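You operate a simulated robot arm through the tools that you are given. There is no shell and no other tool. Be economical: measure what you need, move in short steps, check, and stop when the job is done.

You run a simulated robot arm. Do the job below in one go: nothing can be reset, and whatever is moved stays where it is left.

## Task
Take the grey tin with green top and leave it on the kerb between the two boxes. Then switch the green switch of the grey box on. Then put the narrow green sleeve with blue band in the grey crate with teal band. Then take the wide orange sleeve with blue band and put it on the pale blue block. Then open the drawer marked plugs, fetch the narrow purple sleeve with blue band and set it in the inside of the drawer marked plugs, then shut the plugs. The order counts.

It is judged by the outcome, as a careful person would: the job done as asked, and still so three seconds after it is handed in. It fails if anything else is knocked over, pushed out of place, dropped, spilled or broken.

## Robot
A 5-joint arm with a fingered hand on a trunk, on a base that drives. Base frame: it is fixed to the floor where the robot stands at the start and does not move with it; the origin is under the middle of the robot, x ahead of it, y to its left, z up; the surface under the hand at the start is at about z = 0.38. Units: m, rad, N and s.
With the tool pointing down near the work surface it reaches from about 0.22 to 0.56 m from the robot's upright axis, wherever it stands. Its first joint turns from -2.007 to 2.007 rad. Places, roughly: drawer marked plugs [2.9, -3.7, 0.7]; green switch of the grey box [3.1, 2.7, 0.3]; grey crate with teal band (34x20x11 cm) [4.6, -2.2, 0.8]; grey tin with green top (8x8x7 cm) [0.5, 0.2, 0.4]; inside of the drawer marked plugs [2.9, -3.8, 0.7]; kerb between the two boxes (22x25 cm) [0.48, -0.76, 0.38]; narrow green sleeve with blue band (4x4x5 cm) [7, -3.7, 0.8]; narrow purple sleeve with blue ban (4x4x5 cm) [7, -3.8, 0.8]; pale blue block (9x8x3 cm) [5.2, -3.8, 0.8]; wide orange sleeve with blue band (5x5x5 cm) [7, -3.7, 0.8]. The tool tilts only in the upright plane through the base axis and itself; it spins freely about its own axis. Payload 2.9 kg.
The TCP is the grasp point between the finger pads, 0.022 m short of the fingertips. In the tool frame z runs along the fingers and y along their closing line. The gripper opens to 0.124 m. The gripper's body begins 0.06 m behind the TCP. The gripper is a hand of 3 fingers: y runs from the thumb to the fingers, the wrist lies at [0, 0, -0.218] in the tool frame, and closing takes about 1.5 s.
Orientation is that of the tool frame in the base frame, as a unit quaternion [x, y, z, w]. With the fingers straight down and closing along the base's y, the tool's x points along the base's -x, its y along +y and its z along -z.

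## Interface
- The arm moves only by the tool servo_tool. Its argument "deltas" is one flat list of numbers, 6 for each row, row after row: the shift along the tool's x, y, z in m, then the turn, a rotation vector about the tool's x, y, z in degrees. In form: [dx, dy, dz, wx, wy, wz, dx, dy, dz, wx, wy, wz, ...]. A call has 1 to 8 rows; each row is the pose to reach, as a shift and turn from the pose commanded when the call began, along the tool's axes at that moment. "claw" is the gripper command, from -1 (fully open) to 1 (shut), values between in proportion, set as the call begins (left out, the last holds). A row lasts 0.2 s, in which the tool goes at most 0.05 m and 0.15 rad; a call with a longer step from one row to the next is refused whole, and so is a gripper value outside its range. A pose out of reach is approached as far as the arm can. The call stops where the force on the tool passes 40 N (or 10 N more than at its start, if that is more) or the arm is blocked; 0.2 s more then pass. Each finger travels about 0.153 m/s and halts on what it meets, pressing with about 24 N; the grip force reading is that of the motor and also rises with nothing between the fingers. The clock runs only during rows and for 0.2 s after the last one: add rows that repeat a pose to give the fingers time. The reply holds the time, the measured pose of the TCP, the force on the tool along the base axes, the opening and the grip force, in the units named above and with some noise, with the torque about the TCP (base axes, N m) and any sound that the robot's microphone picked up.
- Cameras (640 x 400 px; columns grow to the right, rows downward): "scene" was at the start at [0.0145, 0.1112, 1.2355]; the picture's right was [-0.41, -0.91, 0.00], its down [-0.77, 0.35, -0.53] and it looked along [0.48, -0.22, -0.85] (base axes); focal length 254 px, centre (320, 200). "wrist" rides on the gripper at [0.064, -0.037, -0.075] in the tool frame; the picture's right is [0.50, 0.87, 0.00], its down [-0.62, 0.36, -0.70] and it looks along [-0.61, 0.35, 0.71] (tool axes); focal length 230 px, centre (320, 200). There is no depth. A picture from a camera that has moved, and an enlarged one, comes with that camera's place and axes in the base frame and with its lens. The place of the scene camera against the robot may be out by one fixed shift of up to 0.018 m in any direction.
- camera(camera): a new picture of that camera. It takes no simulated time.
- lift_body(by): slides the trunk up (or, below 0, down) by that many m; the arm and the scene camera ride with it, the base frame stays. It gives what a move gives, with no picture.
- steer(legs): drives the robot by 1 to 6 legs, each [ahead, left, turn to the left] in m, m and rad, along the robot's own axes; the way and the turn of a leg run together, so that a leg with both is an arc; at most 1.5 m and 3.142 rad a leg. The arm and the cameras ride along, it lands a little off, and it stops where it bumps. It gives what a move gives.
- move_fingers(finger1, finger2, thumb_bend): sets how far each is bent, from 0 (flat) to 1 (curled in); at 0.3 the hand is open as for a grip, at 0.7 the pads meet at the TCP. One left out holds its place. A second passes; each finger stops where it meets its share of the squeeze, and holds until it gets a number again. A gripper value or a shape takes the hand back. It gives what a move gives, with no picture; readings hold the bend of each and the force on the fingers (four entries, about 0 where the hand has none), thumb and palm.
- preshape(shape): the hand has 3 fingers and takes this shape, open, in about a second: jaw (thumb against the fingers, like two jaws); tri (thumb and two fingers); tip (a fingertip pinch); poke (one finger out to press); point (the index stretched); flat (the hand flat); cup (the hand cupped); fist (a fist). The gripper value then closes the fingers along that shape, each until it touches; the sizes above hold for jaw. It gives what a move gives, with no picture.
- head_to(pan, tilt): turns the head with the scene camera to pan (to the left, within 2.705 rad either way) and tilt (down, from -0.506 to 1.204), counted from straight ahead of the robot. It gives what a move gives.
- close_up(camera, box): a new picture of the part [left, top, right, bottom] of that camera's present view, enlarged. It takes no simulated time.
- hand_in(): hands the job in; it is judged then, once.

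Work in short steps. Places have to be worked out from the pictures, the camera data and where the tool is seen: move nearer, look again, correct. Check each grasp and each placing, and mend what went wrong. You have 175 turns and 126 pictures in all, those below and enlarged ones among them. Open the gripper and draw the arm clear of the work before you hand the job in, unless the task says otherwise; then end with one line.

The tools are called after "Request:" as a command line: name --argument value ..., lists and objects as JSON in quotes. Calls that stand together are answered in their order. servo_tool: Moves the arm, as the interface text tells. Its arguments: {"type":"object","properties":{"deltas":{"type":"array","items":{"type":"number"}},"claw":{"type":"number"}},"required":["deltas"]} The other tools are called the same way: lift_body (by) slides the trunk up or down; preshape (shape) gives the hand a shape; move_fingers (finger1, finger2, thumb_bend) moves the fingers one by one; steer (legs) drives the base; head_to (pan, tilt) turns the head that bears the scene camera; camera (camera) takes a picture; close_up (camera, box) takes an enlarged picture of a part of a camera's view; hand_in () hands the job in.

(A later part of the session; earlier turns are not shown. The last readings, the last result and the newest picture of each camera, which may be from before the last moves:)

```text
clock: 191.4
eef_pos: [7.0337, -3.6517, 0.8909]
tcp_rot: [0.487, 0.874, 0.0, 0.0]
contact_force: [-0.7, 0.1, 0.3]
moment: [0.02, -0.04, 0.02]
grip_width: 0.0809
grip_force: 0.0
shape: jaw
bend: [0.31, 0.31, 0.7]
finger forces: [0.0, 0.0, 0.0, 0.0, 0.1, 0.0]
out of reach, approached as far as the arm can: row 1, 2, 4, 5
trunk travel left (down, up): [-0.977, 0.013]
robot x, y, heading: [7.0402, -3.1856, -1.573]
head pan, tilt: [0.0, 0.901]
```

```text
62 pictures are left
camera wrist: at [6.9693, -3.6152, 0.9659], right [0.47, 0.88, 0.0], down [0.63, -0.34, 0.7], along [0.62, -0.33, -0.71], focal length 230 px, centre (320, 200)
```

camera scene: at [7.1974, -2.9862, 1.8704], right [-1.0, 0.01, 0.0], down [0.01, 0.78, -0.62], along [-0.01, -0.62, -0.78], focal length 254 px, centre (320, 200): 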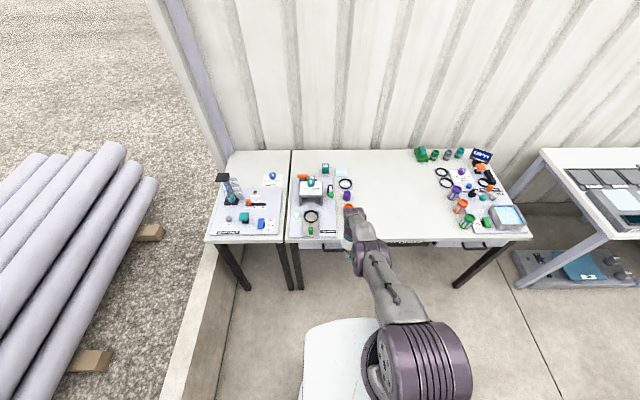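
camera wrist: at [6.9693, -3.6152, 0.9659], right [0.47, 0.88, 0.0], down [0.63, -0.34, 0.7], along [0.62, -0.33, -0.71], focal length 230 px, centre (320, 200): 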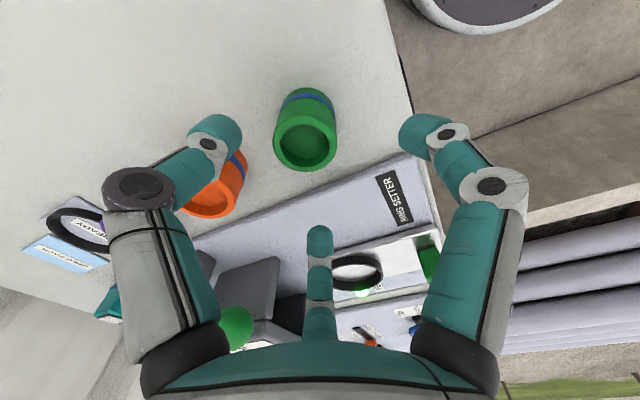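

Triangulating the two wrist views gives green at (7.028, −3.657), with its top at z≈0.845 and the table at ≈0.795. The arm is at its low limit, so I'll correct in xy and lower with the trunk.

Request:
servo_tool --deltas '[-0.001, -0.0077, 0, 0, 0, 0, -0.001, -0.0077, 0, 0, 0, 0]'

Request:
lift_body --by -0.045

Request:
camera --camera "wrist"

```text
clock: 192.0
eef_pos: [7.0271, -3.6553, 0.8925]
tcp_rot: [0.488, 0.873, -0.001, 0.0]
contact_force: [-0.4, -0.8, 0.4]
moment: [0.0, 0.02, 0.01]
grip_width: 0.0809
grip_force: 0.0
shape: jaw
bend: [0.31, 0.31, 0.7]
finger forces: [0.0, 0.0, 0.0, 0.0, 0.0, 0.0]
trunk travel left (down, up): [-0.977, 0.013]
robot x, y, heading: [7.0412, -3.1836, -1.577]
head pan, tilt: [0.0, 0.901]
```

```text
clock: 192.9
eef_pos: [7.0276, -3.6537, 0.8469]
tcp_rot: [0.487, 0.873, 0.0, 0.0]
contact_force: [0.1, -0.7, -0.1]
moment: [0.01, 0.02, -0.03]
grip_width: 0.0805
grip_force: 0.0
shape: jaw
bend: [0.31, 0.31, 0.7]
finger forces: [0.0, 0.0, 0.0, 0.0, 0.0, 0.1]
trunk travel left (down, up): [-0.932, 0.058]
robot x, y, heading: [7.0329, -3.1826, -1.576]
head pan, tilt: [0.0, 0.901]
```

```text
61 pictures are left
camera wrist: at [6.9634, -3.6192, 0.9222], right [0.47, 0.88, 0.0], down [0.63, -0.34, 0.7], along [0.62, -0.33, -0.71], focal length 230 px, centre (320, 200)
```

wrist: 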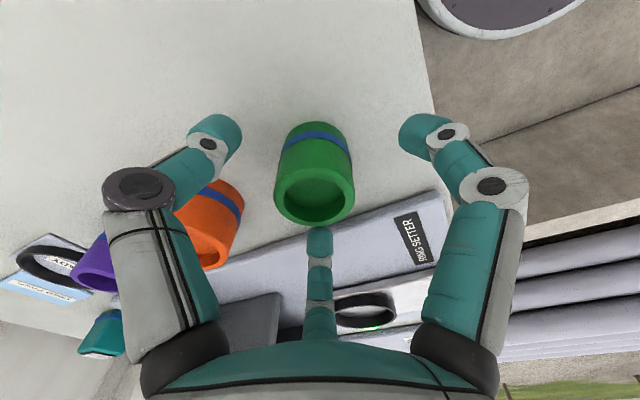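

Well centred: the rim is at the TCP's image spot. I'll lower 2 cm and close.

Request:
lift_body --by -0.02

Request:
servo_tool --deltas '[0, 0, 0, 0, 0, 0, 0, 0, 0, 0, 0, 0, 0, 0, 0, 0, 0, 0, 0, 0, 0, 0, 0, 0, 0, 0, 0, 0, 0, 0, 0, 0, 0, 0, 0, 0, 0, 0, 0, 0, 0, 0]' --claw 1

Request:
lift_body --by 0.07

Request:
camera --camera "wrist"

```text
clock: 193.6
eef_pos: [7.0276, -3.6544, 0.827]
tcp_rot: [0.487, 0.873, 0.0, 0.001]
contact_force: [-0.3, -0.1, -0.1]
moment: [0.0, 0.01, -0.03]
grip_width: 0.0809
grip_force: 0.1
shape: jaw
bend: [0.31, 0.31, 0.7]
finger forces: [0.0, 0.0, 0.0, 0.1, 0.0, 0.0]
trunk travel left (down, up): [-0.912, 0.078]
robot x, y, heading: [7.038, -3.1869, -1.572]
head pan, tilt: [0.0, 0.901]
```

```text
clock: 195.2
eef_pos: [7.0275, -3.6553, 0.8263]
tcp_rot: [0.487, 0.873, 0.0, 0.001]
contact_force: [0.8, 0.1, 0.8]
moment: [-0.02, -0.01, 0.01]
grip_width: 0.0331
grip_force: 24.2
shape: jaw
bend: [0.76, 0.77, 0.7]
finger forces: [20.6, 21.7, 0.0, 0.1, 20.8, 0.0]
trunk travel left (down, up): [-0.912, 0.078]
robot x, y, heading: [7.0426, -3.1849, -1.572]
head pan, tilt: [0.0, 0.901]
```

```text
clock: 196.2
eef_pos: [7.0273, -3.6555, 0.8978]
tcp_rot: [0.488, 0.873, 0.0, -0.001]
contact_force: [0.4, -0.1, 0.1]
moment: [-0.02, -0.02, 0.03]
grip_width: 0.0328
grip_force: 23.5
shape: jaw
bend: [0.76, 0.77, 0.7]
finger forces: [20.5, 21.7, 0.1, 0.0, 20.8, 0.0]
trunk travel left (down, up): [-0.982, 0.008]
robot x, y, heading: [7.0392, -3.1881, -1.573]
head pan, tilt: [0.0, 0.901]
```

```text
60 pictures are left
camera wrist: at [6.9635, -3.6193, 0.9721], right [0.47, 0.88, 0.0], down [0.63, -0.34, 0.7], along [0.62, -0.33, -0.71], focal length 230 px, centre (320, 200)
```

wrist: 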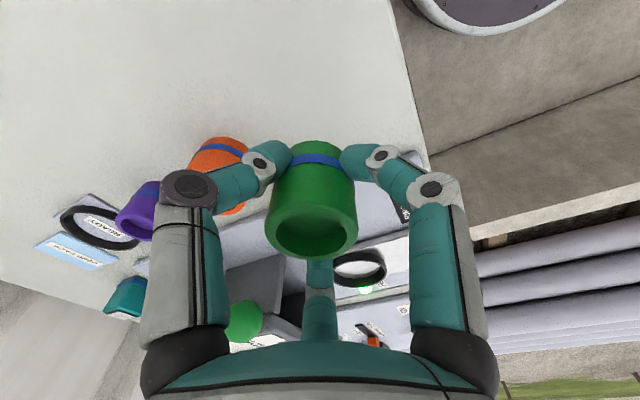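

The green sleeve is held on all three digits. I'll pull the arm in and up, back off, turn to face north, and slide west to the crate.

Request:
servo_tool --deltas '[0.024, 0.0147, -0.015, 0, 0, 0, 0.048, 0.029, -0.03, 0, 0, 0, 0.072, 0.044, -0.045, 0, 0, 0, 0.096, 0.059, -0.06, 0, 0, 0, 0.119, 0.073, -0.07, 0, 0, 0]'

Request:
steer --legs '[[-0.26, 0, 0], [0, 0, 3.14], [0, 1.5, 0], [0, 0.94, 0]]'

Request:
head_to --pan 0.0 --tilt 0.8

Request:
camera --camera "scene"

```text
clock: 197.4
eef_pos: [7.0283, -3.5155, 0.9679]
tcp_rot: [0.487, 0.873, -0.002, 0.001]
contact_force: [-0.2, 0.9, -0.5]
moment: [0.01, -0.03, -0.02]
grip_width: 0.0326
grip_force: 23.3
shape: jaw
bend: [0.76, 0.77, 0.7]
finger forces: [20.4, 23.2, 0.1, 0.0, 20.9, 0.0]
trunk travel left (down, up): [-0.982, 0.008]
robot x, y, heading: [7.0391, -3.1828, -1.573]
head pan, tilt: [0.0, 0.901]
```

```text
clock: 218.0
eef_pos: [4.662, -2.5199, 0.9664]
tcp_rot: [0.864, -0.503, -0.001, 0.0]
contact_force: [-0.6, 0.7, -1.8]
moment: [0.01, -0.03, 0.02]
grip_width: 0.0323
grip_force: 23.7
shape: jaw
bend: [0.76, 0.77, 0.7]
finger forces: [19.9, 23.5, 0.1, 0.0, 21.5, 0.0]
trunk travel left (down, up): [-0.982, 0.008]
robot x, y, heading: [4.6365, -2.8507, 1.531]
head pan, tilt: [0.0, 0.901]
```

```text
clock: 218.7
eef_pos: [4.6619, -2.5203, 0.9661]
tcp_rot: [0.864, -0.503, 0.0, 0.0]
contact_force: [0.4, -0.2, -0.8]
moment: [-0.03, -0.04, 0.02]
grip_width: 0.0325
grip_force: 23.6
shape: jaw
bend: [0.76, 0.77, 0.7]
finger forces: [19.9, 23.5, 0.0, 0.0, 21.5, 0.0]
trunk travel left (down, up): [-0.982, 0.008]
robot x, y, heading: [4.6412, -2.8502, 1.53]
head pan, tilt: [0.0, 0.799]
```

```text
59 pictures are left
camera scene: at [4.5052, -2.8295, 1.8832], right [1.0, -0.04, 0.0], down [-0.03, -0.72, -0.7], along [0.03, 0.7, -0.72], focal length 254 px, centre (320, 200)
```

scene: 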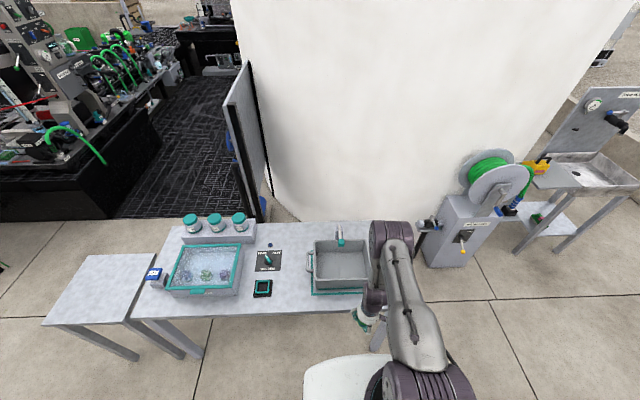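

The hint points at the right-hand bin at about (340, 262). I'll enlarge it to check for the teal band.

Request:
close_up --camera "scene" --box '[150, 200, 410, 330]'

Request:
camera --camera "wrist"

```text
2.46 times, centred on (280, 265) of scene
camera zoom: at [4.5052, -2.8295, 1.8832], right [1.0, -0.04, 0.0], down [-0.03, -0.72, -0.7], along [0.03, 0.7, -0.72], focal length 626 px, centre (418, 40)
```

zoom: 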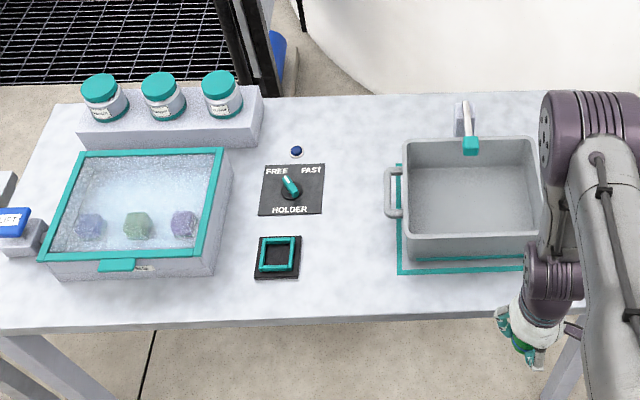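

```text
57 pictures are left
camera wrist: at [4.7269, -2.5562, 1.0414], right [-0.51, -0.86, 0.0], down [-0.61, 0.36, 0.7], along [-0.6, 0.36, -0.71], focal length 230 px, centre (320, 200)
```

wrist: 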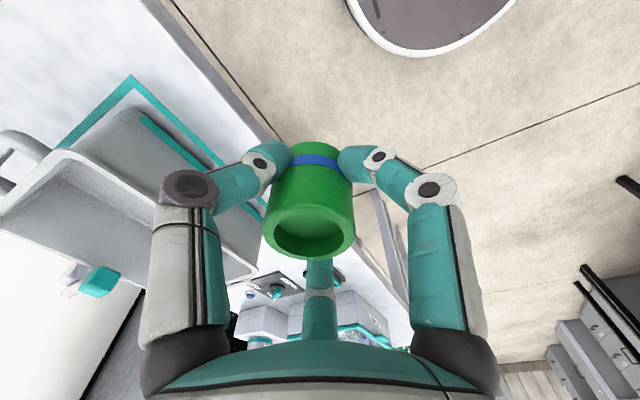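

The right-hand open tub at (4.63, −2.21) has the teal stripe on its side and matches the hint. A spout tip hangs at (4.63, −2.16, 0.90), so I'll place the sleeve in the right part, near (4.69, −2.24). First I'll come closer.

Request:
steer --legs '[[0.17, 0, 0.03]]'

Request:
camera --camera "wrist"

Request:
camera --camera "scene"

```text
clock: 220.1
eef_pos: [4.6564, -2.3507, 0.9659]
tcp_rot: [0.872, -0.49, -0.001, -0.001]
contact_force: [0.0, -0.9, -0.5]
moment: [0.0, -0.02, -0.02]
grip_width: 0.0324
grip_force: 24.1
shape: jaw
bend: [0.76, 0.77, 0.7]
finger forces: [20.1, 23.5, 0.0, 0.1, 21.4, 0.0]
trunk travel left (down, up): [-0.982, 0.008]
robot x, y, heading: [4.6444, -2.6825, 1.561]
head pan, tilt: [0.0, 0.799]
```

```text
56 pictures are left
camera wrist: at [4.7223, -2.3863, 1.0418], right [-0.48, -0.88, 0.0], down [-0.63, 0.34, 0.7], along [-0.62, 0.34, -0.71], focal length 230 px, centre (320, 200)
```

wrist: 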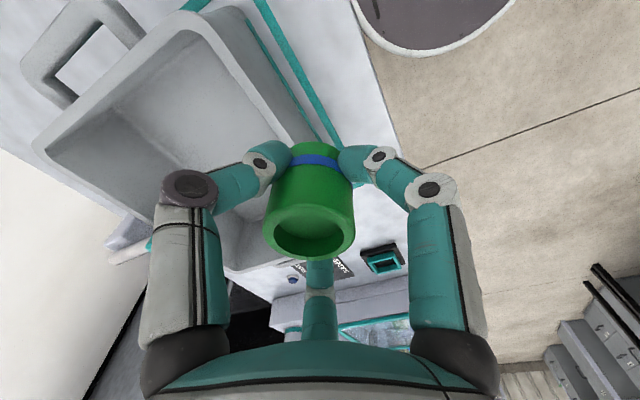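

```text
55 pictures are left
camera scene: at [4.509, -2.6678, 1.8833], right [1.0, -0.01, 0.0], down [-0.01, -0.72, -0.7], along [0.01, 0.7, -0.72], focal length 254 px, centre (320, 200)
```

scene: 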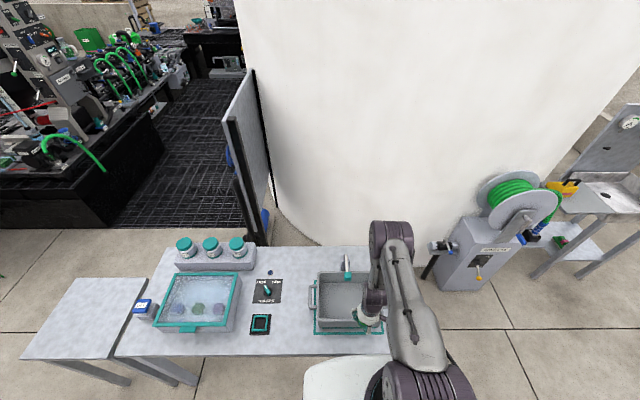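

The tub's inside runs about x 4.51–4.74, y −2.30 to −2.11. I'll move over (4.68, −2.235) at the present height, clear of the spout.

Request:
servo_tool --deltas '[-0.029, -0.027, 0, 0, 0, 0, -0.058, -0.054, 0, 0, 0, 0, -0.0866, -0.0804, 0, 0, 0, 0, -0.0866, -0.0804, 0, 0, 0, 0]'

Request:
lift_body --by -0.07

Request:
camera --camera "wrist"

Request:
close_up --camera "scene" --box '[280, 220, 440, 360]'

```text
clock: 221.1
eef_pos: [4.6785, -2.2358, 0.9662]
tcp_rot: [0.872, -0.49, 0.0, 0.001]
contact_force: [-0.7, 0.1, -1.1]
moment: [-0.02, -0.01, 0.01]
grip_width: 0.0324
grip_force: 23.9
shape: jaw
bend: [0.76, 0.77, 0.7]
finger forces: [20.2, 24.3, 0.0, 0.0, 21.0, 0.0]
trunk travel left (down, up): [-0.982, 0.008]
robot x, y, heading: [4.6467, -2.6811, 1.569]
head pan, tilt: [0.0, 0.799]
```

```text
clock: 222.2
eef_pos: [4.6792, -2.2335, 0.8967]
tcp_rot: [0.872, -0.49, -0.001, 0.0]
contact_force: [-0.2, 0.4, -0.9]
moment: [0.0, 0.01, 0.02]
grip_width: 0.0324
grip_force: 24.0
shape: jaw
bend: [0.76, 0.77, 0.7]
finger forces: [20.2, 24.3, 0.0, 0.1, 21.0, 0.0]
trunk travel left (down, up): [-0.912, 0.078]
robot x, y, heading: [4.6412, -2.6823, 1.561]
head pan, tilt: [0.0, 0.799]
```

```text
54 pictures are left
camera wrist: at [4.7448, -2.2694, 0.9713], right [-0.48, -0.88, 0.0], down [-0.63, 0.34, 0.7], along [-0.62, 0.34, -0.71], focal length 230 px, centre (320, 200)
```

wrist: 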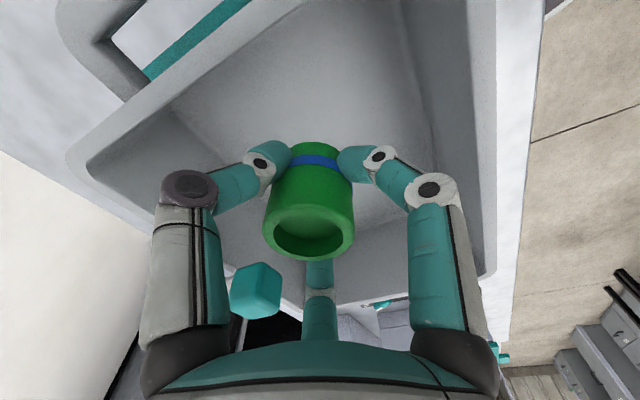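

```text
2.86 times, centred on (360, 290) of scene
camera zoom: at [4.509, -2.6651, 1.8132], right [1.0, -0.01, 0.0], down [-0.01, -0.72, -0.7], along [0.01, 0.7, -0.72], focal length 726 px, centre (206, -57)
```

zoom: 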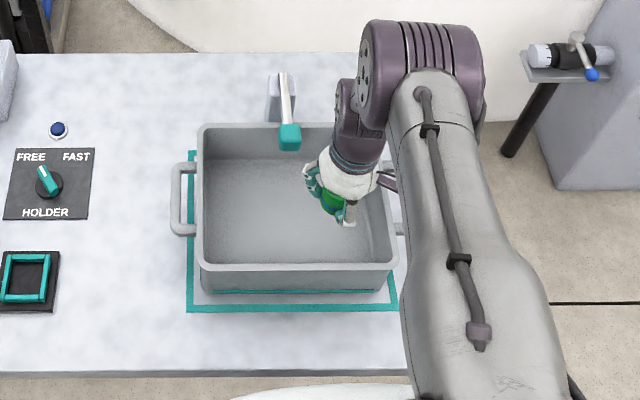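

The sleeve is inside the tub's outline and clear of the spout. I'll lower by the trunk until the sleeve nears the floor.

Request:
lift_body --by -0.08

Request:
lift_body --by -0.015

Request:
camera --camera "wrist"

```text
clock: 223.4
eef_pos: [4.6783, -2.2354, 0.8164]
tcp_rot: [0.872, -0.49, 0.0, 0.0]
contact_force: [0.4, -0.2, -0.8]
moment: [0.0, 0.01, 0.01]
grip_width: 0.0325
grip_force: 24.3
shape: jaw
bend: [0.76, 0.77, 0.7]
finger forces: [20.1, 24.3, 0.0, 0.1, 21.2, 0.1]
trunk travel left (down, up): [-0.832, 0.158]
robot x, y, heading: [4.6444, -2.683, 1.561]
head pan, tilt: [0.0, 0.799]
```

```text
clock: 224.0
eef_pos: [4.6794, -2.2343, 0.8022]
tcp_rot: [0.871, -0.49, 0.0, 0.0]
contact_force: [-0.3, 0.6, 0.4]
moment: [0.01, 0.01, 0.0]
grip_width: 0.0322
grip_force: 23.9
shape: jaw
bend: [0.76, 0.77, 0.7]
finger forces: [20.1, 24.4, 0.1, 0.0, 21.2, 0.0]
trunk travel left (down, up): [-0.817, 0.173]
robot x, y, heading: [4.6417, -2.6808, 1.566]
head pan, tilt: [0.0, 0.799]
```

```text
52 pictures are left
camera wrist: at [4.7448, -2.2695, 0.8763], right [-0.48, -0.88, 0.0], down [-0.63, 0.34, 0.7], along [-0.62, 0.34, -0.71], focal length 230 px, centre (320, 200)
```

wrist: 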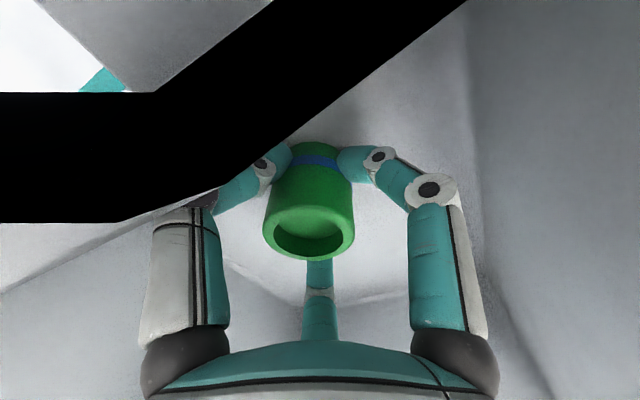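

No contact yet. I'll lower in small steps.

Request:
lift_body --by -0.01

Request:
lift_body --by -0.007

```text
clock: 224.6
eef_pos: [4.679, -2.2336, 0.7974]
tcp_rot: [0.872, -0.49, -0.001, -0.004]
contact_force: [0.5, -11.0, 35.3]
moment: [0.04, 0.05, 0.06]
grip_width: 0.035
grip_force: 24.0
shape: jaw
bend: [0.77, 0.78, 0.71]
finger forces: [26.5, 28.2, 0.0, 0.0, 27.6, 0.0]
trunk travel left (down, up): [-0.807, 0.183]
robot x, y, heading: [4.6431, -2.6789, 1.561]
head pan, tilt: [0.0, 0.799]
stopped: the force on the tool passed its limit at 41 N (the readings are from after the stop); the commanded pose is now the measured one
```

```text
clock: 224.9
eef_pos: [4.6792, -2.2326, 0.7953]
tcp_rot: [0.872, -0.49, -0.003, -0.006]
contact_force: [-1.2, -12.5, 37.7]
moment: [0.04, 0.05, 0.03]
grip_width: 0.0363
grip_force: 23.4
shape: jaw
bend: [0.78, 0.79, 0.72]
finger forces: [27.4, 29.5, 0.0, 0.1, 29.3, 0.0]
trunk travel left (down, up): [-0.805, 0.185]
robot x, y, heading: [4.6412, -2.684, 1.558]
head pan, tilt: [0.0, 0.799]
stopped: the force on the tool passed its limit at 53 N (the readings are from after the stop); the commanded pose is now the measured one
```

The sleeve stands on the tub floor. I'll ease up slightly, open gently, then rise straight out.

Request:
lift_body --by 0.006

Request:
servo_tool --deltas '[0, 0, 0, 0, 0, 0, 0, 0, 0, 0, 0, 0, 0, 0, 0, 0, 0, 0, 0, 0, 0, 0, 0, 0, 0, 0, 0, 0, 0, 0]' --claw 0.0

Request:
lift_body --by 0.18

Request:
camera --camera "wrist"

```text
clock: 225.5
eef_pos: [4.6786, -2.231, 0.7988]
tcp_rot: [0.872, -0.49, -0.003, -0.006]
contact_force: [0.0, 0.8, 1.8]
moment: [0.09, 0.02, -0.03]
grip_width: 0.0351
grip_force: 24.2
shape: jaw
bend: [0.77, 0.78, 0.71]
finger forces: [20.3, 24.3, 0.0, 0.0, 22.8, 0.0]
trunk travel left (down, up): [-0.811, 0.179]
robot x, y, heading: [4.6422, -2.6829, 1.56]
head pan, tilt: [0.0, 0.799]
```

```text
clock: 226.7
eef_pos: [4.6797, -2.2294, 0.798]
tcp_rot: [0.872, -0.49, -0.003, -0.005]
contact_force: [-1.2, -0.6, 0.0]
moment: [0.01, -0.01, 0.04]
grip_width: 0.0616
grip_force: 0.0
shape: jaw
bend: [0.37, 0.37, 0.7]
finger forces: [0.1, 0.0, 0.0, 0.0, 0.0, 0.0]
trunk travel left (down, up): [-0.811, 0.179]
robot x, y, heading: [4.64, -2.6829, 1.565]
head pan, tilt: [0.0, 0.799]
```

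```text
clock: 228.7
eef_pos: [4.679, -2.2296, 0.9784]
tcp_rot: [0.872, -0.49, -0.002, -0.005]
contact_force: [0.1, -0.4, 0.5]
moment: [0.01, -0.01, 0.03]
grip_width: 0.0613
grip_force: 0.1
shape: jaw
bend: [0.37, 0.37, 0.7]
finger forces: [0.0, 0.0, 0.1, 0.1, 0.0, 0.0]
trunk travel left (down, up): [-0.99, 0.0]
robot x, y, heading: [4.6426, -2.6873, 1.562]
head pan, tilt: [0.0, 0.799]
```

```text
51 pictures are left
camera wrist: at [4.7452, -2.2656, 1.0524], right [-0.48, -0.88, -0.01], down [-0.63, 0.33, 0.7], along [-0.61, 0.34, -0.71], focal length 230 px, centre (320, 200)
```

wrist: 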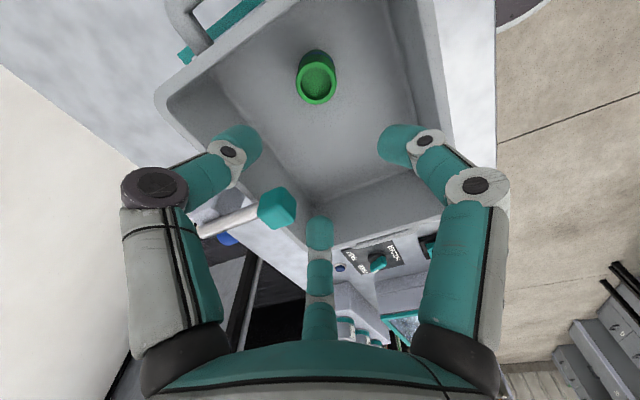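

The green sleeve stands upright in the crate. I'll draw in and drive back to the sleeve table for the orange one.

Request:
servo_tool --deltas '[0.029, 0.027, 0, 0, 0, 0, 0.058, 0.054, 0, 0, 0, 0, 0.0866, 0.0804, 0, 0, 0, 0, 0.0866, 0.0804, 0, 0, 0, 0]'

Request:
steer --legs '[[-0.26, 0, 0], [0, -1.5, 0], [0, -0.88, 0], [0, 0, 3.14]]'

Request:
head_to --pan 0.0 --tilt 0.9

Request:
camera --camera "scene"

```text
clock: 229.7
eef_pos: [4.6563, -2.349, 0.977]
tcp_rot: [0.871, -0.49, -0.003, -0.006]
contact_force: [-0.2, -0.9, 0.6]
moment: [0.04, -0.01, 0.01]
grip_width: 0.0616
grip_force: 0.0
shape: jaw
bend: [0.37, 0.37, 0.7]
finger forces: [0.0, 0.0, 0.1, 0.1, 0.0, 0.0]
trunk travel left (down, up): [-0.99, 0.0]
robot x, y, heading: [4.6431, -2.6803, 1.562]
head pan, tilt: [0.0, 0.799]
```

```text
clock: 249.9
eef_pos: [6.9613, -3.2902, 0.976]
tcp_rot: [0.5, 0.866, -0.005, 0.003]
contact_force: [-1.3, 0.3, -0.5]
moment: [0.01, 0.01, 0.03]
grip_width: 0.0615
grip_force: 0.1
shape: jaw
bend: [0.37, 0.37, 0.7]
finger forces: [0.1, 0.0, 0.1, 0.1, 0.0, 0.1]
trunk travel left (down, up): [-0.99, 0.0]
robot x, y, heading: [6.9838, -2.9531, -1.603]
head pan, tilt: [0.0, 0.799]
```

```text
clock: 250.6
eef_pos: [6.9611, -3.2902, 0.9767]
tcp_rot: [0.5, 0.866, -0.005, 0.002]
contact_force: [-0.1, 0.3, 0.0]
moment: [0.03, -0.04, -0.03]
grip_width: 0.0614
grip_force: 0.0
shape: jaw
bend: [0.37, 0.37, 0.7]
finger forces: [0.0, 0.0, 0.0, 0.0, 0.0, 0.1]
trunk travel left (down, up): [-0.99, 0.0]
robot x, y, heading: [6.9797, -2.9559, -1.603]
head pan, tilt: [0.0, 0.901]
```

```text
50 pictures are left
camera scene: at [7.139, -2.9812, 1.8836], right [-1.0, 0.03, 0.0], down [0.03, 0.78, -0.62], along [-0.02, -0.62, -0.78], focal length 254 px, centre (320, 200)
```

scene: 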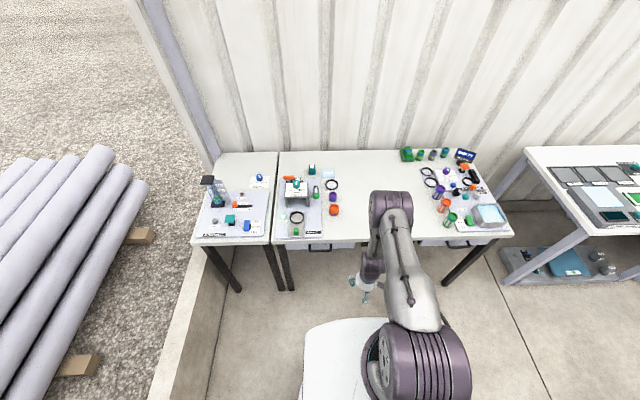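

Orange is alone on its near side now, at about (7.04, −3.755). I'll approach, open to about 0.087, and look with the wrist camera.

Request:
steer --legs '[[0.29, 0.055, 0.03]]'

Request:
servo_tool --deltas '[0, 0, 0, 0, 0, 0, 0, 0, 0, 0, 0, 0, 0, 0, 0, 0, 0, 0]' --claw -0.4

Request:
camera --camera "wrist"

```text
clock: 252.6
eef_pos: [7.0233, -3.5807, 0.978]
tcp_rot: [0.485, 0.875, -0.005, 0.003]
contact_force: [0.3, -0.7, 0.7]
moment: [-0.01, 0.02, -0.01]
grip_width: 0.0616
grip_force: 0.0
shape: jaw
bend: [0.37, 0.37, 0.7]
finger forces: [0.1, 0.0, 0.1, 0.0, 0.1, 0.0]
trunk travel left (down, up): [-0.99, 0.0]
robot x, y, heading: [7.0318, -3.2484, -1.565]
head pan, tilt: [0.0, 0.901]
```

```text
clock: 253.4
eef_pos: [7.0245, -3.5819, 0.9768]
tcp_rot: [0.485, 0.874, -0.005, 0.002]
contact_force: [-0.1, 0.0, 0.1]
moment: [0.02, -0.02, 0.01]
grip_width: 0.0864
grip_force: 0.1
shape: jaw
bend: [0.29, 0.29, 0.74]
finger forces: [0.0, 0.0, 0.1, 0.1, 0.0, 0.0]
trunk travel left (down, up): [-0.99, 0.0]
robot x, y, heading: [7.0337, -3.2478, -1.564]
head pan, tilt: [0.0, 0.901]
```

```text
49 pictures are left
camera wrist: at [6.9599, -3.5457, 1.051], right [0.47, 0.88, -0.01], down [0.63, -0.33, 0.7], along [0.62, -0.34, -0.71], focal length 230 px, centre (320, 200)
```

wrist: 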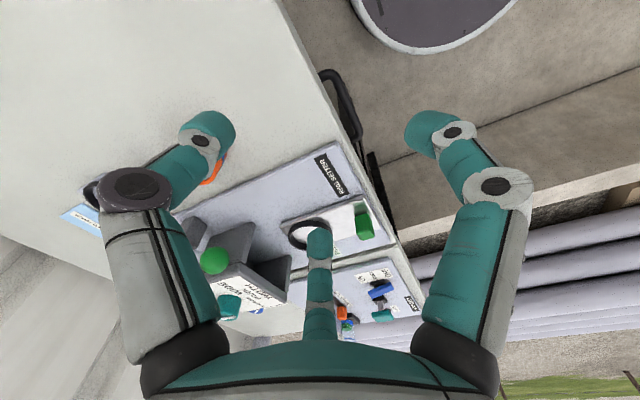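

I'll move over the orange sleeve's place at the present height and look.

Request:
servo_tool --deltas '[-0.036, -0.021, 0, 0, 0, 0, -0.073, -0.042, 0, 0, 0, 0, -0.109, -0.063, 0, 0, 0, 0, -0.1457, -0.0836, 0, 0, 0, 0, -0.1457, -0.0836, 0, 0, 0, 0]'

Request:
lift_body --by -0.06

Request:
camera --camera "wrist"

```text
clock: 254.6
eef_pos: [7.0304, -3.7489, 0.9782]
tcp_rot: [0.484, 0.875, -0.004, 0.002]
contact_force: [0.2, -0.2, 0.5]
moment: [-0.02, -0.02, 0.0]
grip_width: 0.0864
grip_force: 0.1
shape: jaw
bend: [0.29, 0.29, 0.74]
finger forces: [0.0, 0.0, 0.0, 0.1, 0.1, 0.0]
trunk travel left (down, up): [-0.99, 0.0]
robot x, y, heading: [7.0321, -3.2447, -1.566]
head pan, tilt: [0.0, 0.901]
```

```text
clock: 255.6
eef_pos: [7.0312, -3.749, 0.9179]
tcp_rot: [0.485, 0.874, -0.006, 0.003]
contact_force: [-0.3, 0.4, -0.4]
moment: [0.01, 0.05, -0.03]
grip_width: 0.0866
grip_force: 0.2
shape: jaw
bend: [0.29, 0.29, 0.74]
finger forces: [0.0, 0.0, 0.0, 0.0, 0.0, 0.0]
trunk travel left (down, up): [-0.93, 0.06]
robot x, y, heading: [7.0371, -3.2486, -1.568]
head pan, tilt: [0.0, 0.901]
```

```text
48 pictures are left
camera wrist: at [6.9661, -3.7125, 0.9929], right [0.47, 0.88, -0.01], down [0.63, -0.33, 0.71], along [0.62, -0.34, -0.71], focal length 230 px, centre (320, 200)
```

wrist: 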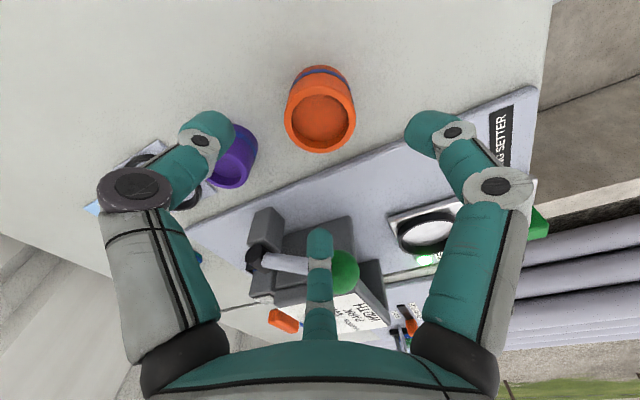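

Orange's rim is under the TCP (7.028, −3.747) and the gadget's lever is over 10 cm away. I'll lower to grasp height and close.

Request:
lift_body --by -0.06

Request:
camera --camera "wrist"

```text
clock: 256.6
eef_pos: [7.0306, -3.7486, 0.8588]
tcp_rot: [0.484, 0.875, -0.006, 0.002]
contact_force: [0.2, -0.3, 0.0]
moment: [0.0, -0.03, 0.03]
grip_width: 0.0863
grip_force: 0.1
shape: jaw
bend: [0.29, 0.29, 0.74]
finger forces: [0.0, 0.1, 0.1, 0.0, 0.0, 0.1]
trunk travel left (down, up): [-0.87, 0.12]
robot x, y, heading: [7.031, -3.2481, -1.565]
head pan, tilt: [0.0, 0.901]
```

```text
47 pictures are left
camera wrist: at [6.9661, -3.7125, 0.933], right [0.47, 0.88, -0.01], down [0.63, -0.33, 0.71], along [0.62, -0.34, -0.71], focal length 230 px, centre (320, 200)
```

wrist: 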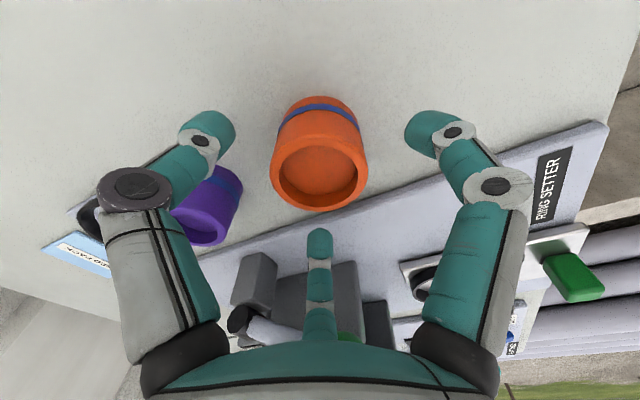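

Still centred, with the purple sleeve clear of the digits. I'll go down the last 3 cm, close, and lift.

Request:
lift_body --by -0.031

Request:
servo_tool --deltas '[0, 0, 0, 0, 0, 0, 0, 0, 0, 0, 0, 0, 0, 0, 0, 0, 0, 0, 0, 0, 0, 0, 0, 0, 0, 0, 0, 0, 0, 0, 0, 0, 0, 0, 0, 0, 0, 0, 0, 0, 0, 0]' --claw 1

Request:
lift_body --by 0.15

Request:
camera --camera "wrist"

```text
clock: 257.4
eef_pos: [7.0308, -3.749, 0.8272]
tcp_rot: [0.485, 0.874, -0.005, 0.003]
contact_force: [0.7, -0.6, 0.4]
moment: [-0.01, 0.03, -0.01]
grip_width: 0.0863
grip_force: 0.0
shape: jaw
bend: [0.29, 0.29, 0.74]
finger forces: [0.0, 0.1, 0.0, 0.1, 0.1, 0.1]
trunk travel left (down, up): [-0.839, 0.151]
robot x, y, heading: [7.033, -3.2468, -1.561]
head pan, tilt: [0.0, 0.901]
```

```text
clock: 259.0
eef_pos: [7.0298, -3.7485, 0.8283]
tcp_rot: [0.485, 0.874, -0.006, 0.002]
contact_force: [0.2, -0.7, 0.0]
moment: [0.0, -0.03, 0.03]
grip_width: 0.0429
grip_force: 23.7
shape: jaw
bend: [0.77, 0.77, 0.7]
finger forces: [21.1, 21.5, 0.0, 0.0, 21.6, 0.1]
trunk travel left (down, up): [-0.839, 0.151]
robot x, y, heading: [7.0357, -3.2457, -1.562]
head pan, tilt: [0.0, 0.901]
```

```text
clock: 260.7
eef_pos: [7.0309, -3.7489, 0.9776]
tcp_rot: [0.485, 0.875, -0.005, 0.002]
contact_force: [0.3, -0.5, -0.9]
moment: [-0.01, -0.01, 0.03]
grip_width: 0.0426
grip_force: 24.3
shape: jaw
bend: [0.77, 0.77, 0.7]
finger forces: [21.1, 21.3, 0.0, 0.0, 21.6, 0.0]
trunk travel left (down, up): [-0.989, 0.001]
robot x, y, heading: [7.032, -3.2503, -1.569]
head pan, tilt: [0.0, 0.901]
```

```text
46 pictures are left
camera wrist: at [6.9662, -3.7127, 1.0519], right [0.47, 0.88, -0.01], down [0.63, -0.33, 0.7], along [0.62, -0.34, -0.71], focal length 230 px, centre (320, 200)
```

wrist: 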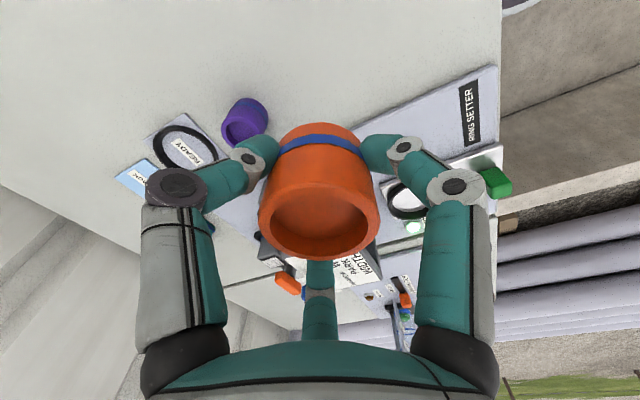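

Orange is held. I'll pull in, back off, and slide west to x≈5.2, still facing the benches.

Request:
servo_tool --deltas '[0.036, 0.021, 0, 0, 0, 0, 0.073, 0.042, 0, 0, 0, 0, 0.109, 0.063, 0, 0, 0, 0, 0.1457, 0.0836, 0, 0, 0, 0, 0.1457, 0.0836, 0, 0, 0, 0]'

Request:
steer --legs '[[-0.28, 0, 0], [0, -1.5, 0], [0, -0.31, 0]]'

Request:
camera --camera "scene"

```text
clock: 261.9
eef_pos: [7.0233, -3.5838, 0.9762]
tcp_rot: [0.485, 0.875, -0.005, 0.002]
contact_force: [0.4, 0.3, -0.8]
moment: [0.06, -0.03, 0.01]
grip_width: 0.0423
grip_force: 24.2
shape: jaw
bend: [0.77, 0.77, 0.7]
finger forces: [21.5, 21.6, 0.1, 0.1, 21.4, 0.0]
trunk travel left (down, up): [-0.989, 0.001]
robot x, y, heading: [7.0359, -3.2486, -1.572]
head pan, tilt: [0.0, 0.901]
```

```text
clock: 272.6
eef_pos: [5.209, -3.266, 0.9763]
tcp_rot: [0.502, 0.865, -0.005, 0.003]
contact_force: [-0.8, 0.3, -0.5]
moment: [-0.01, -0.03, -0.02]
grip_width: 0.0427
grip_force: 23.6
shape: jaw
bend: [0.77, 0.77, 0.7]
finger forces: [21.3, 21.5, 0.1, 0.0, 21.4, 0.0]
trunk travel left (down, up): [-0.989, 0.001]
robot x, y, heading: [5.2309, -2.9278, -1.611]
head pan, tilt: [0.0, 0.901]
```

```text
45 pictures are left
camera scene: at [5.3894, -2.9563, 1.8824], right [-1.0, 0.04, 0.0], down [0.03, 0.78, -0.62], along [-0.02, -0.62, -0.78], focal length 254 px, centre (320, 200)
```

scene: 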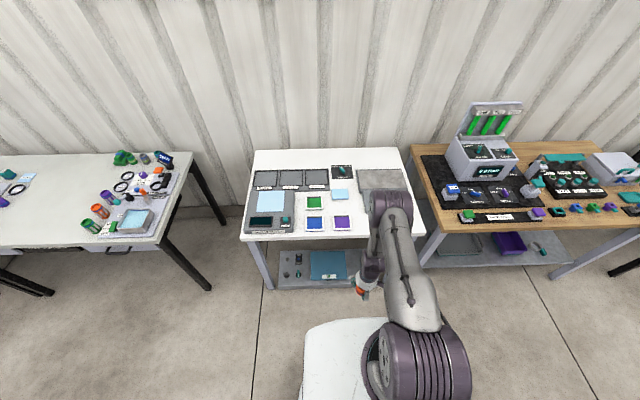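

The hint lands on the small pale blue block at about (341, 194). I'll enlarge it.

Request:
close_up --camera "scene" --box '[240, 150, 420, 250]'

```text
3.56 times, centred on (330, 200) of scene
camera zoom: at [5.3894, -2.9563, 1.8824], right [-1.0, 0.04, 0.0], down [0.03, 0.78, -0.62], along [-0.02, -0.62, -0.78], focal length 904 px, centre (284, 200)
```

zoom: 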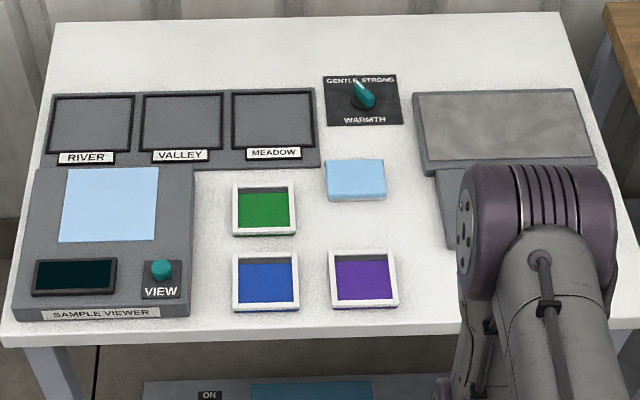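

The block is at about (5.24, −3.84). A low shelf lies under this table, so before driving closer I'll look down to judge the gap between my base and the shelf.

Request:
head_to --pan 0.3 --tilt 1.2

Request:
camera --camera "scene"

```text
clock: 273.4
eef_pos: [5.2086, -3.2667, 0.9761]
tcp_rot: [0.502, 0.865, -0.004, 0.002]
contact_force: [0.1, -0.8, -0.2]
moment: [0.01, 0.02, 0.02]
grip_width: 0.0422
grip_force: 24.0
shape: jaw
bend: [0.77, 0.77, 0.7]
finger forces: [21.3, 21.5, 0.1, 0.0, 21.5, 0.0]
trunk travel left (down, up): [-0.989, 0.001]
robot x, y, heading: [5.2334, -2.9319, -1.609]
head pan, tilt: [0.3, 1.201]
```

```text
43 pictures are left
camera scene: at [5.4044, -2.9348, 1.8628], right [-0.97, -0.26, 0.0], down [-0.24, 0.9, -0.36], along [0.09, -0.35, -0.93], focal length 254 px, centre (320, 200)
```

scene: 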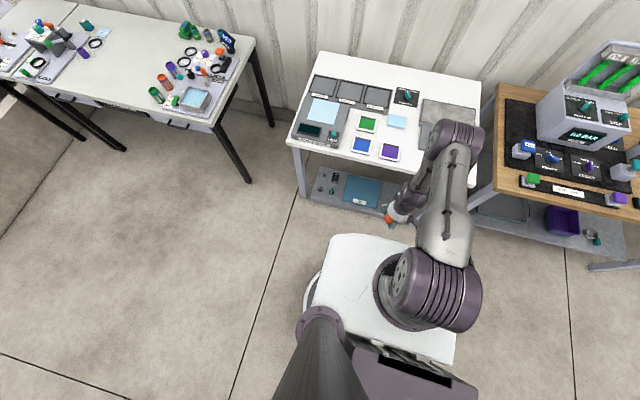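

My base's round foot reaches about 0.3 m and the shelf begins near y −3.58, so y≈−3.25 is safe. Reach is better with the arm higher relative to the trunk, so I'll raise the arm, lower the trunk, then approach.

Request:
servo_tool --deltas '[0, 0, -0.045, 0, 0, 0, 0, 0, -0.09, 0, 0, 0, 0, 0, -0.135, 0, 0, 0, 0, 0, -0.18, 0, 0, 0, 0, 0, -0.2, 0, 0, 0]'

Request:
lift_body --by -0.19

Request:
steer --legs '[[0.31, 0.015, 0.038]]'

Request:
head_to --pan 0.1 --tilt 0.9

Request:
camera --camera "wrist"

```text
clock: 274.6
eef_pos: [5.2092, -3.2621, 1.1786]
tcp_rot: [0.503, 0.864, -0.005, 0.001]
contact_force: [-0.8, 0.3, -1.0]
moment: [0.02, -0.03, 0.04]
grip_width: 0.0423
grip_force: 23.9
shape: jaw
bend: [0.77, 0.77, 0.7]
finger forces: [21.3, 21.5, 0.0, 0.0, 21.2, 0.0]
trunk travel left (down, up): [-0.989, 0.001]
robot x, y, heading: [5.2321, -2.9272, -1.609]
head pan, tilt: [0.3, 1.201]
```

```text
clock: 276.6
eef_pos: [5.2088, -3.2626, 0.9875]
tcp_rot: [0.502, 0.865, -0.005, 0.002]
contact_force: [0.3, 0.7, -0.6]
moment: [-0.04, 0.0, 0.01]
grip_width: 0.0424
grip_force: 24.6
shape: jaw
bend: [0.77, 0.77, 0.7]
finger forces: [21.3, 21.4, 0.0, 0.0, 21.3, 0.1]
trunk travel left (down, up): [-0.799, 0.191]
robot x, y, heading: [5.2364, -2.9292, -1.607]
head pan, tilt: [0.3, 1.201]
```

```text
clock: 278.7
eef_pos: [5.2296, -3.5731, 0.9876]
tcp_rot: [0.487, 0.873, -0.005, 0.002]
contact_force: [-0.8, -0.3, -0.6]
moment: [0.03, 0.0, -0.02]
grip_width: 0.0425
grip_force: 23.9
shape: jaw
bend: [0.77, 0.77, 0.7]
finger forces: [21.3, 21.5, 0.0, 0.0, 21.2, 0.0]
trunk travel left (down, up): [-0.799, 0.191]
robot x, y, heading: [5.2436, -3.2414, -1.573]
head pan, tilt: [0.3, 1.201]
```

```text
clock: 279.5
eef_pos: [5.2295, -3.5716, 0.9871]
tcp_rot: [0.487, 0.873, -0.006, 0.002]
contact_force: [0.0, 0.1, -1.3]
moment: [-0.03, 0.0, 0.02]
grip_width: 0.0425
grip_force: 24.1
shape: jaw
bend: [0.77, 0.77, 0.7]
finger forces: [21.3, 21.5, 0.1, 0.0, 21.2, 0.1]
trunk travel left (down, up): [-0.799, 0.191]
robot x, y, heading: [5.2392, -3.2401, -1.569]
head pan, tilt: [0.099, 0.901]
```

```text
42 pictures are left
camera wrist: at [5.1659, -3.5359, 1.0622], right [0.47, 0.88, -0.01], down [0.63, -0.33, 0.7], along [0.62, -0.34, -0.71], focal length 230 px, centre (320, 200)
```

wrist: 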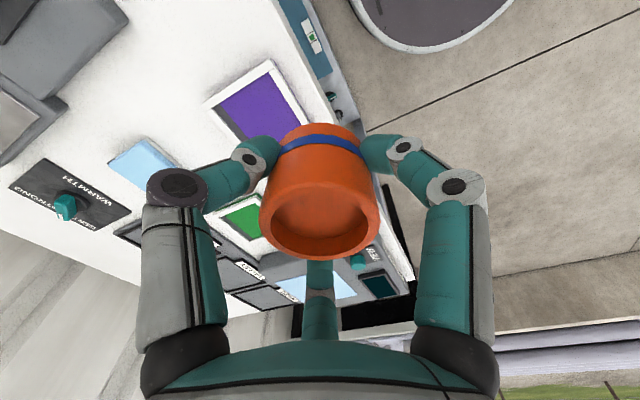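

The pale blue block shows at about (5.22, −3.82). I'll move most of the way over it, still high, and look again.

Request:
servo_tool --deltas '[-0.038, -0.024, 0, 0, 0, 0, -0.076, -0.049, 0, 0, 0, 0, -0.113, -0.073, 0, 0, 0, 0, -0.151, -0.098, 0, 0, 0, 0, -0.189, -0.122, 0, 0, 0, 0, -0.189, -0.122, 0, 0, 0, 0]'

Request:
camera --camera "wrist"

Request:
close_up --camera "scene" --box '[260, 120, 440, 240]'

```text
clock: 280.9
eef_pos: [5.2247, -3.7969, 0.9944]
tcp_rot: [0.487, 0.873, -0.004, 0.002]
contact_force: [-0.7, 0.8, -0.9]
moment: [0.0, 0.01, 0.02]
grip_width: 0.0421
grip_force: 23.7
shape: jaw
bend: [0.77, 0.77, 0.7]
finger forces: [21.3, 21.6, 0.0, 0.1, 21.0, 0.0]
trunk travel left (down, up): [-0.799, 0.191]
robot x, y, heading: [5.2417, -3.2387, -1.572]
head pan, tilt: [0.099, 0.901]
```

```text
41 pictures are left
camera wrist: at [5.1616, -3.7598, 1.069], right [0.47, 0.88, -0.01], down [0.63, -0.33, 0.7], along [0.62, -0.34, -0.71], focal length 230 px, centre (320, 200)
```

wrist: 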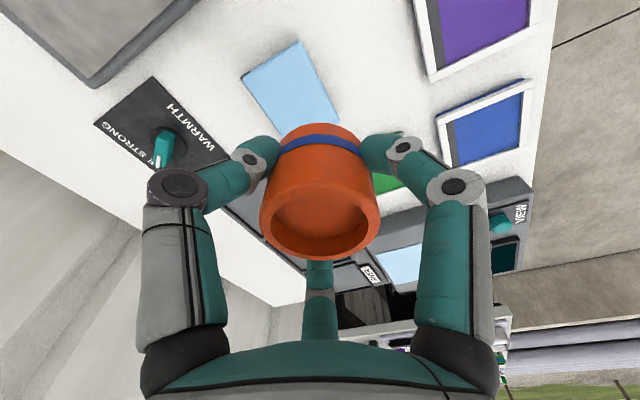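

```text
3.33 times, centred on (350, 180) of scene
camera zoom: at [5.4048, -3.2589, 1.6926], right [-1.0, -0.1, 0.0], down [-0.08, 0.78, -0.62], along [0.06, -0.62, -0.78], focal length 847 px, centre (220, 267)
```

zoom: 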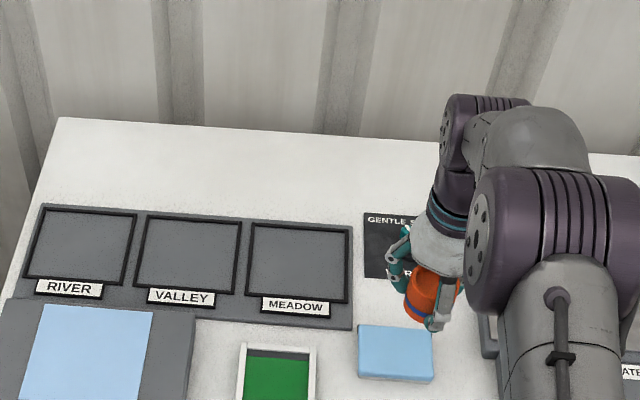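

Block top centre is (5.232, −3.834), about 8.5×7 cm. I'll shift the last 4 cm, then lower most of the way.

Request:
servo_tool --deltas '[-0.018, -0.006, 0, 0, 0, 0, -0.0357, -0.0126, 0, 0, 0, 0, -0.0357, -0.0126, 0, 0, 0, 0]'

Request:
lift_body --by -0.09

Request:
camera --camera "wrist"

```text
clock: 281.7
eef_pos: [5.2317, -3.8232, 0.9927]
tcp_rot: [0.487, 0.873, -0.005, 0.003]
contact_force: [-0.7, -0.5, -0.5]
moment: [0.03, -0.01, 0.01]
grip_width: 0.0418
grip_force: 24.0
shape: jaw
bend: [0.77, 0.77, 0.7]
finger forces: [21.2, 21.6, 0.0, 0.1, 20.9, 0.0]
out of reach, approached as far as the arm can: row 2, 3
trunk travel left (down, up): [-0.799, 0.191]
robot x, y, heading: [5.2443, -3.2378, -1.57]
head pan, tilt: [0.099, 0.901]
```

```text
clock: 283.0
eef_pos: [5.2315, -3.824, 0.9025]
tcp_rot: [0.487, 0.873, -0.006, 0.002]
contact_force: [-0.2, 0.6, -0.8]
moment: [0.0, 0.0, -0.01]
grip_width: 0.0421
grip_force: 24.1
shape: jaw
bend: [0.77, 0.77, 0.7]
finger forces: [21.2, 21.5, 0.0, 0.0, 20.9, 0.1]
trunk travel left (down, up): [-0.709, 0.281]
robot x, y, heading: [5.2394, -3.2371, -1.577]
head pan, tilt: [0.099, 0.901]
```

```text
39 pictures are left
camera wrist: at [5.168, -3.7869, 0.9771], right [0.47, 0.88, -0.01], down [0.63, -0.33, 0.71], along [0.62, -0.34, -0.71], focal length 230 px, centre (320, 200)
```

wrist: 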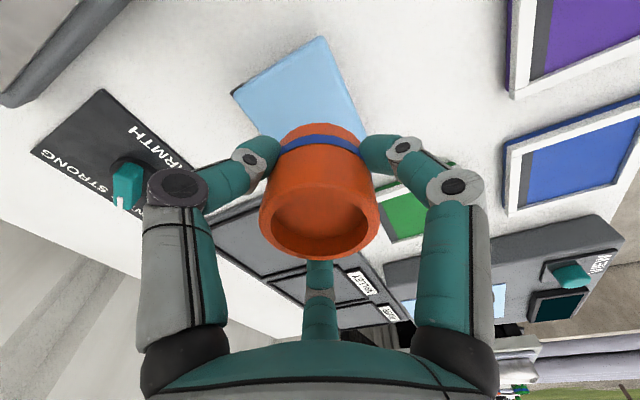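

The sleeve is about 1.4 cm short of the block's centre and the arm is at full reach. I'll nudge the base ahead 1.4 cm.

Request:
steer --legs '[[0.015, 0.004, 0]]'

Request:
lift_body --by -0.03

Request:
camera --camera "wrist"

Request:
close_up --camera "scene" --box '[310, 150, 420, 230]'

```text
clock: 283.8
eef_pos: [5.2352, -3.8388, 0.9034]
tcp_rot: [0.487, 0.873, -0.006, 0.003]
contact_force: [0.4, -0.3, -0.4]
moment: [0.0, -0.01, 0.0]
grip_width: 0.0422
grip_force: 23.6
shape: jaw
bend: [0.77, 0.77, 0.7]
finger forces: [21.2, 21.6, 0.0, 0.0, 21.0, 0.1]
trunk travel left (down, up): [-0.709, 0.281]
robot x, y, heading: [5.2443, -3.2522, -1.569]
head pan, tilt: [0.099, 0.901]
```

```text
clock: 284.5
eef_pos: [5.2359, -3.8378, 0.8723]
tcp_rot: [0.486, 0.874, -0.005, 0.003]
contact_force: [-0.2, 0.0, -0.2]
moment: [0.0, -0.02, -0.01]
grip_width: 0.042
grip_force: 24.3
shape: jaw
bend: [0.77, 0.77, 0.7]
finger forces: [21.2, 21.5, 0.0, 0.1, 21.0, 0.0]
trunk travel left (down, up): [-0.679, 0.311]
robot x, y, heading: [5.245, -3.2518, -1.573]
head pan, tilt: [0.099, 0.901]
```

```text
38 pictures are left
camera wrist: at [5.1718, -3.8017, 0.9472], right [0.47, 0.88, -0.01], down [0.63, -0.33, 0.71], along [0.62, -0.34, -0.71], focal length 230 px, centre (320, 200)
```

wrist: 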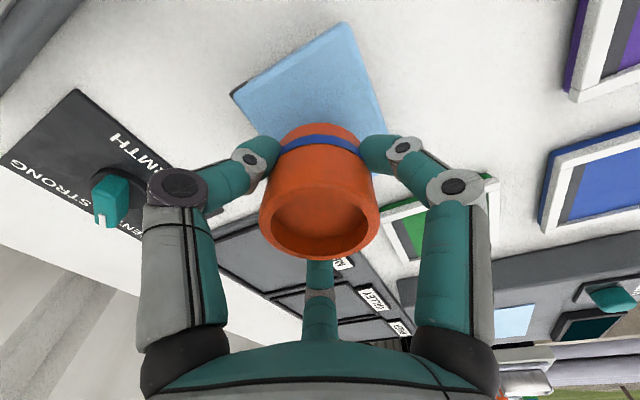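

```text
5.00 times, centred on (365, 190) of scene
camera zoom: at [5.4085, -3.2744, 1.5725], right [-1.0, -0.1, 0.0], down [-0.08, 0.78, -0.62], along [0.06, -0.62, -0.78], focal length 1271 px, centre (95, 250)
```

zoom: 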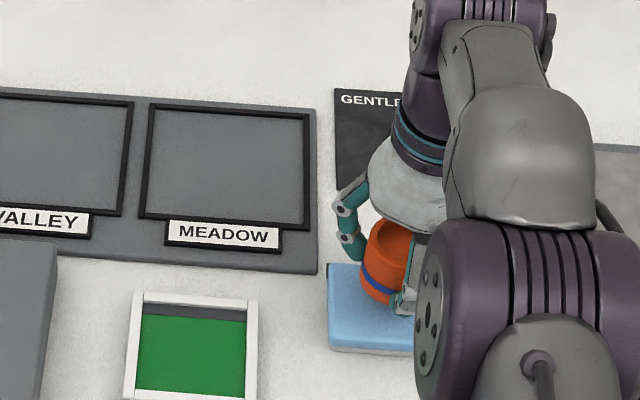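

Now centred on the block to within a few mm. I'll lower in small steps until it touches.

Request:
lift_body --by -0.015

Request:
lift_body --by -0.008

```text
clock: 285.1
eef_pos: [5.2362, -3.8385, 0.8568]
tcp_rot: [0.488, 0.873, -0.006, 0.003]
contact_force: [0.2, -0.1, 0.4]
moment: [-0.03, -0.01, 0.01]
grip_width: 0.042
grip_force: 23.8
shape: jaw
bend: [0.77, 0.77, 0.7]
finger forces: [21.2, 21.7, 0.0, 0.0, 21.0, 0.1]
trunk travel left (down, up): [-0.664, 0.326]
robot x, y, heading: [5.2407, -3.2514, -1.572]
head pan, tilt: [0.099, 0.901]
```

```text
clock: 285.7
eef_pos: [5.2354, -3.8383, 0.849]
tcp_rot: [0.488, 0.873, -0.006, 0.003]
contact_force: [-0.4, 0.6, -0.9]
moment: [-0.03, -0.01, 0.0]
grip_width: 0.042
grip_force: 23.8
shape: jaw
bend: [0.77, 0.77, 0.7]
finger forces: [21.4, 21.6, 0.1, 0.0, 21.4, 0.1]
trunk travel left (down, up): [-0.656, 0.334]
robot x, y, heading: [5.2435, -3.2528, -1.575]
head pan, tilt: [0.099, 0.901]
```

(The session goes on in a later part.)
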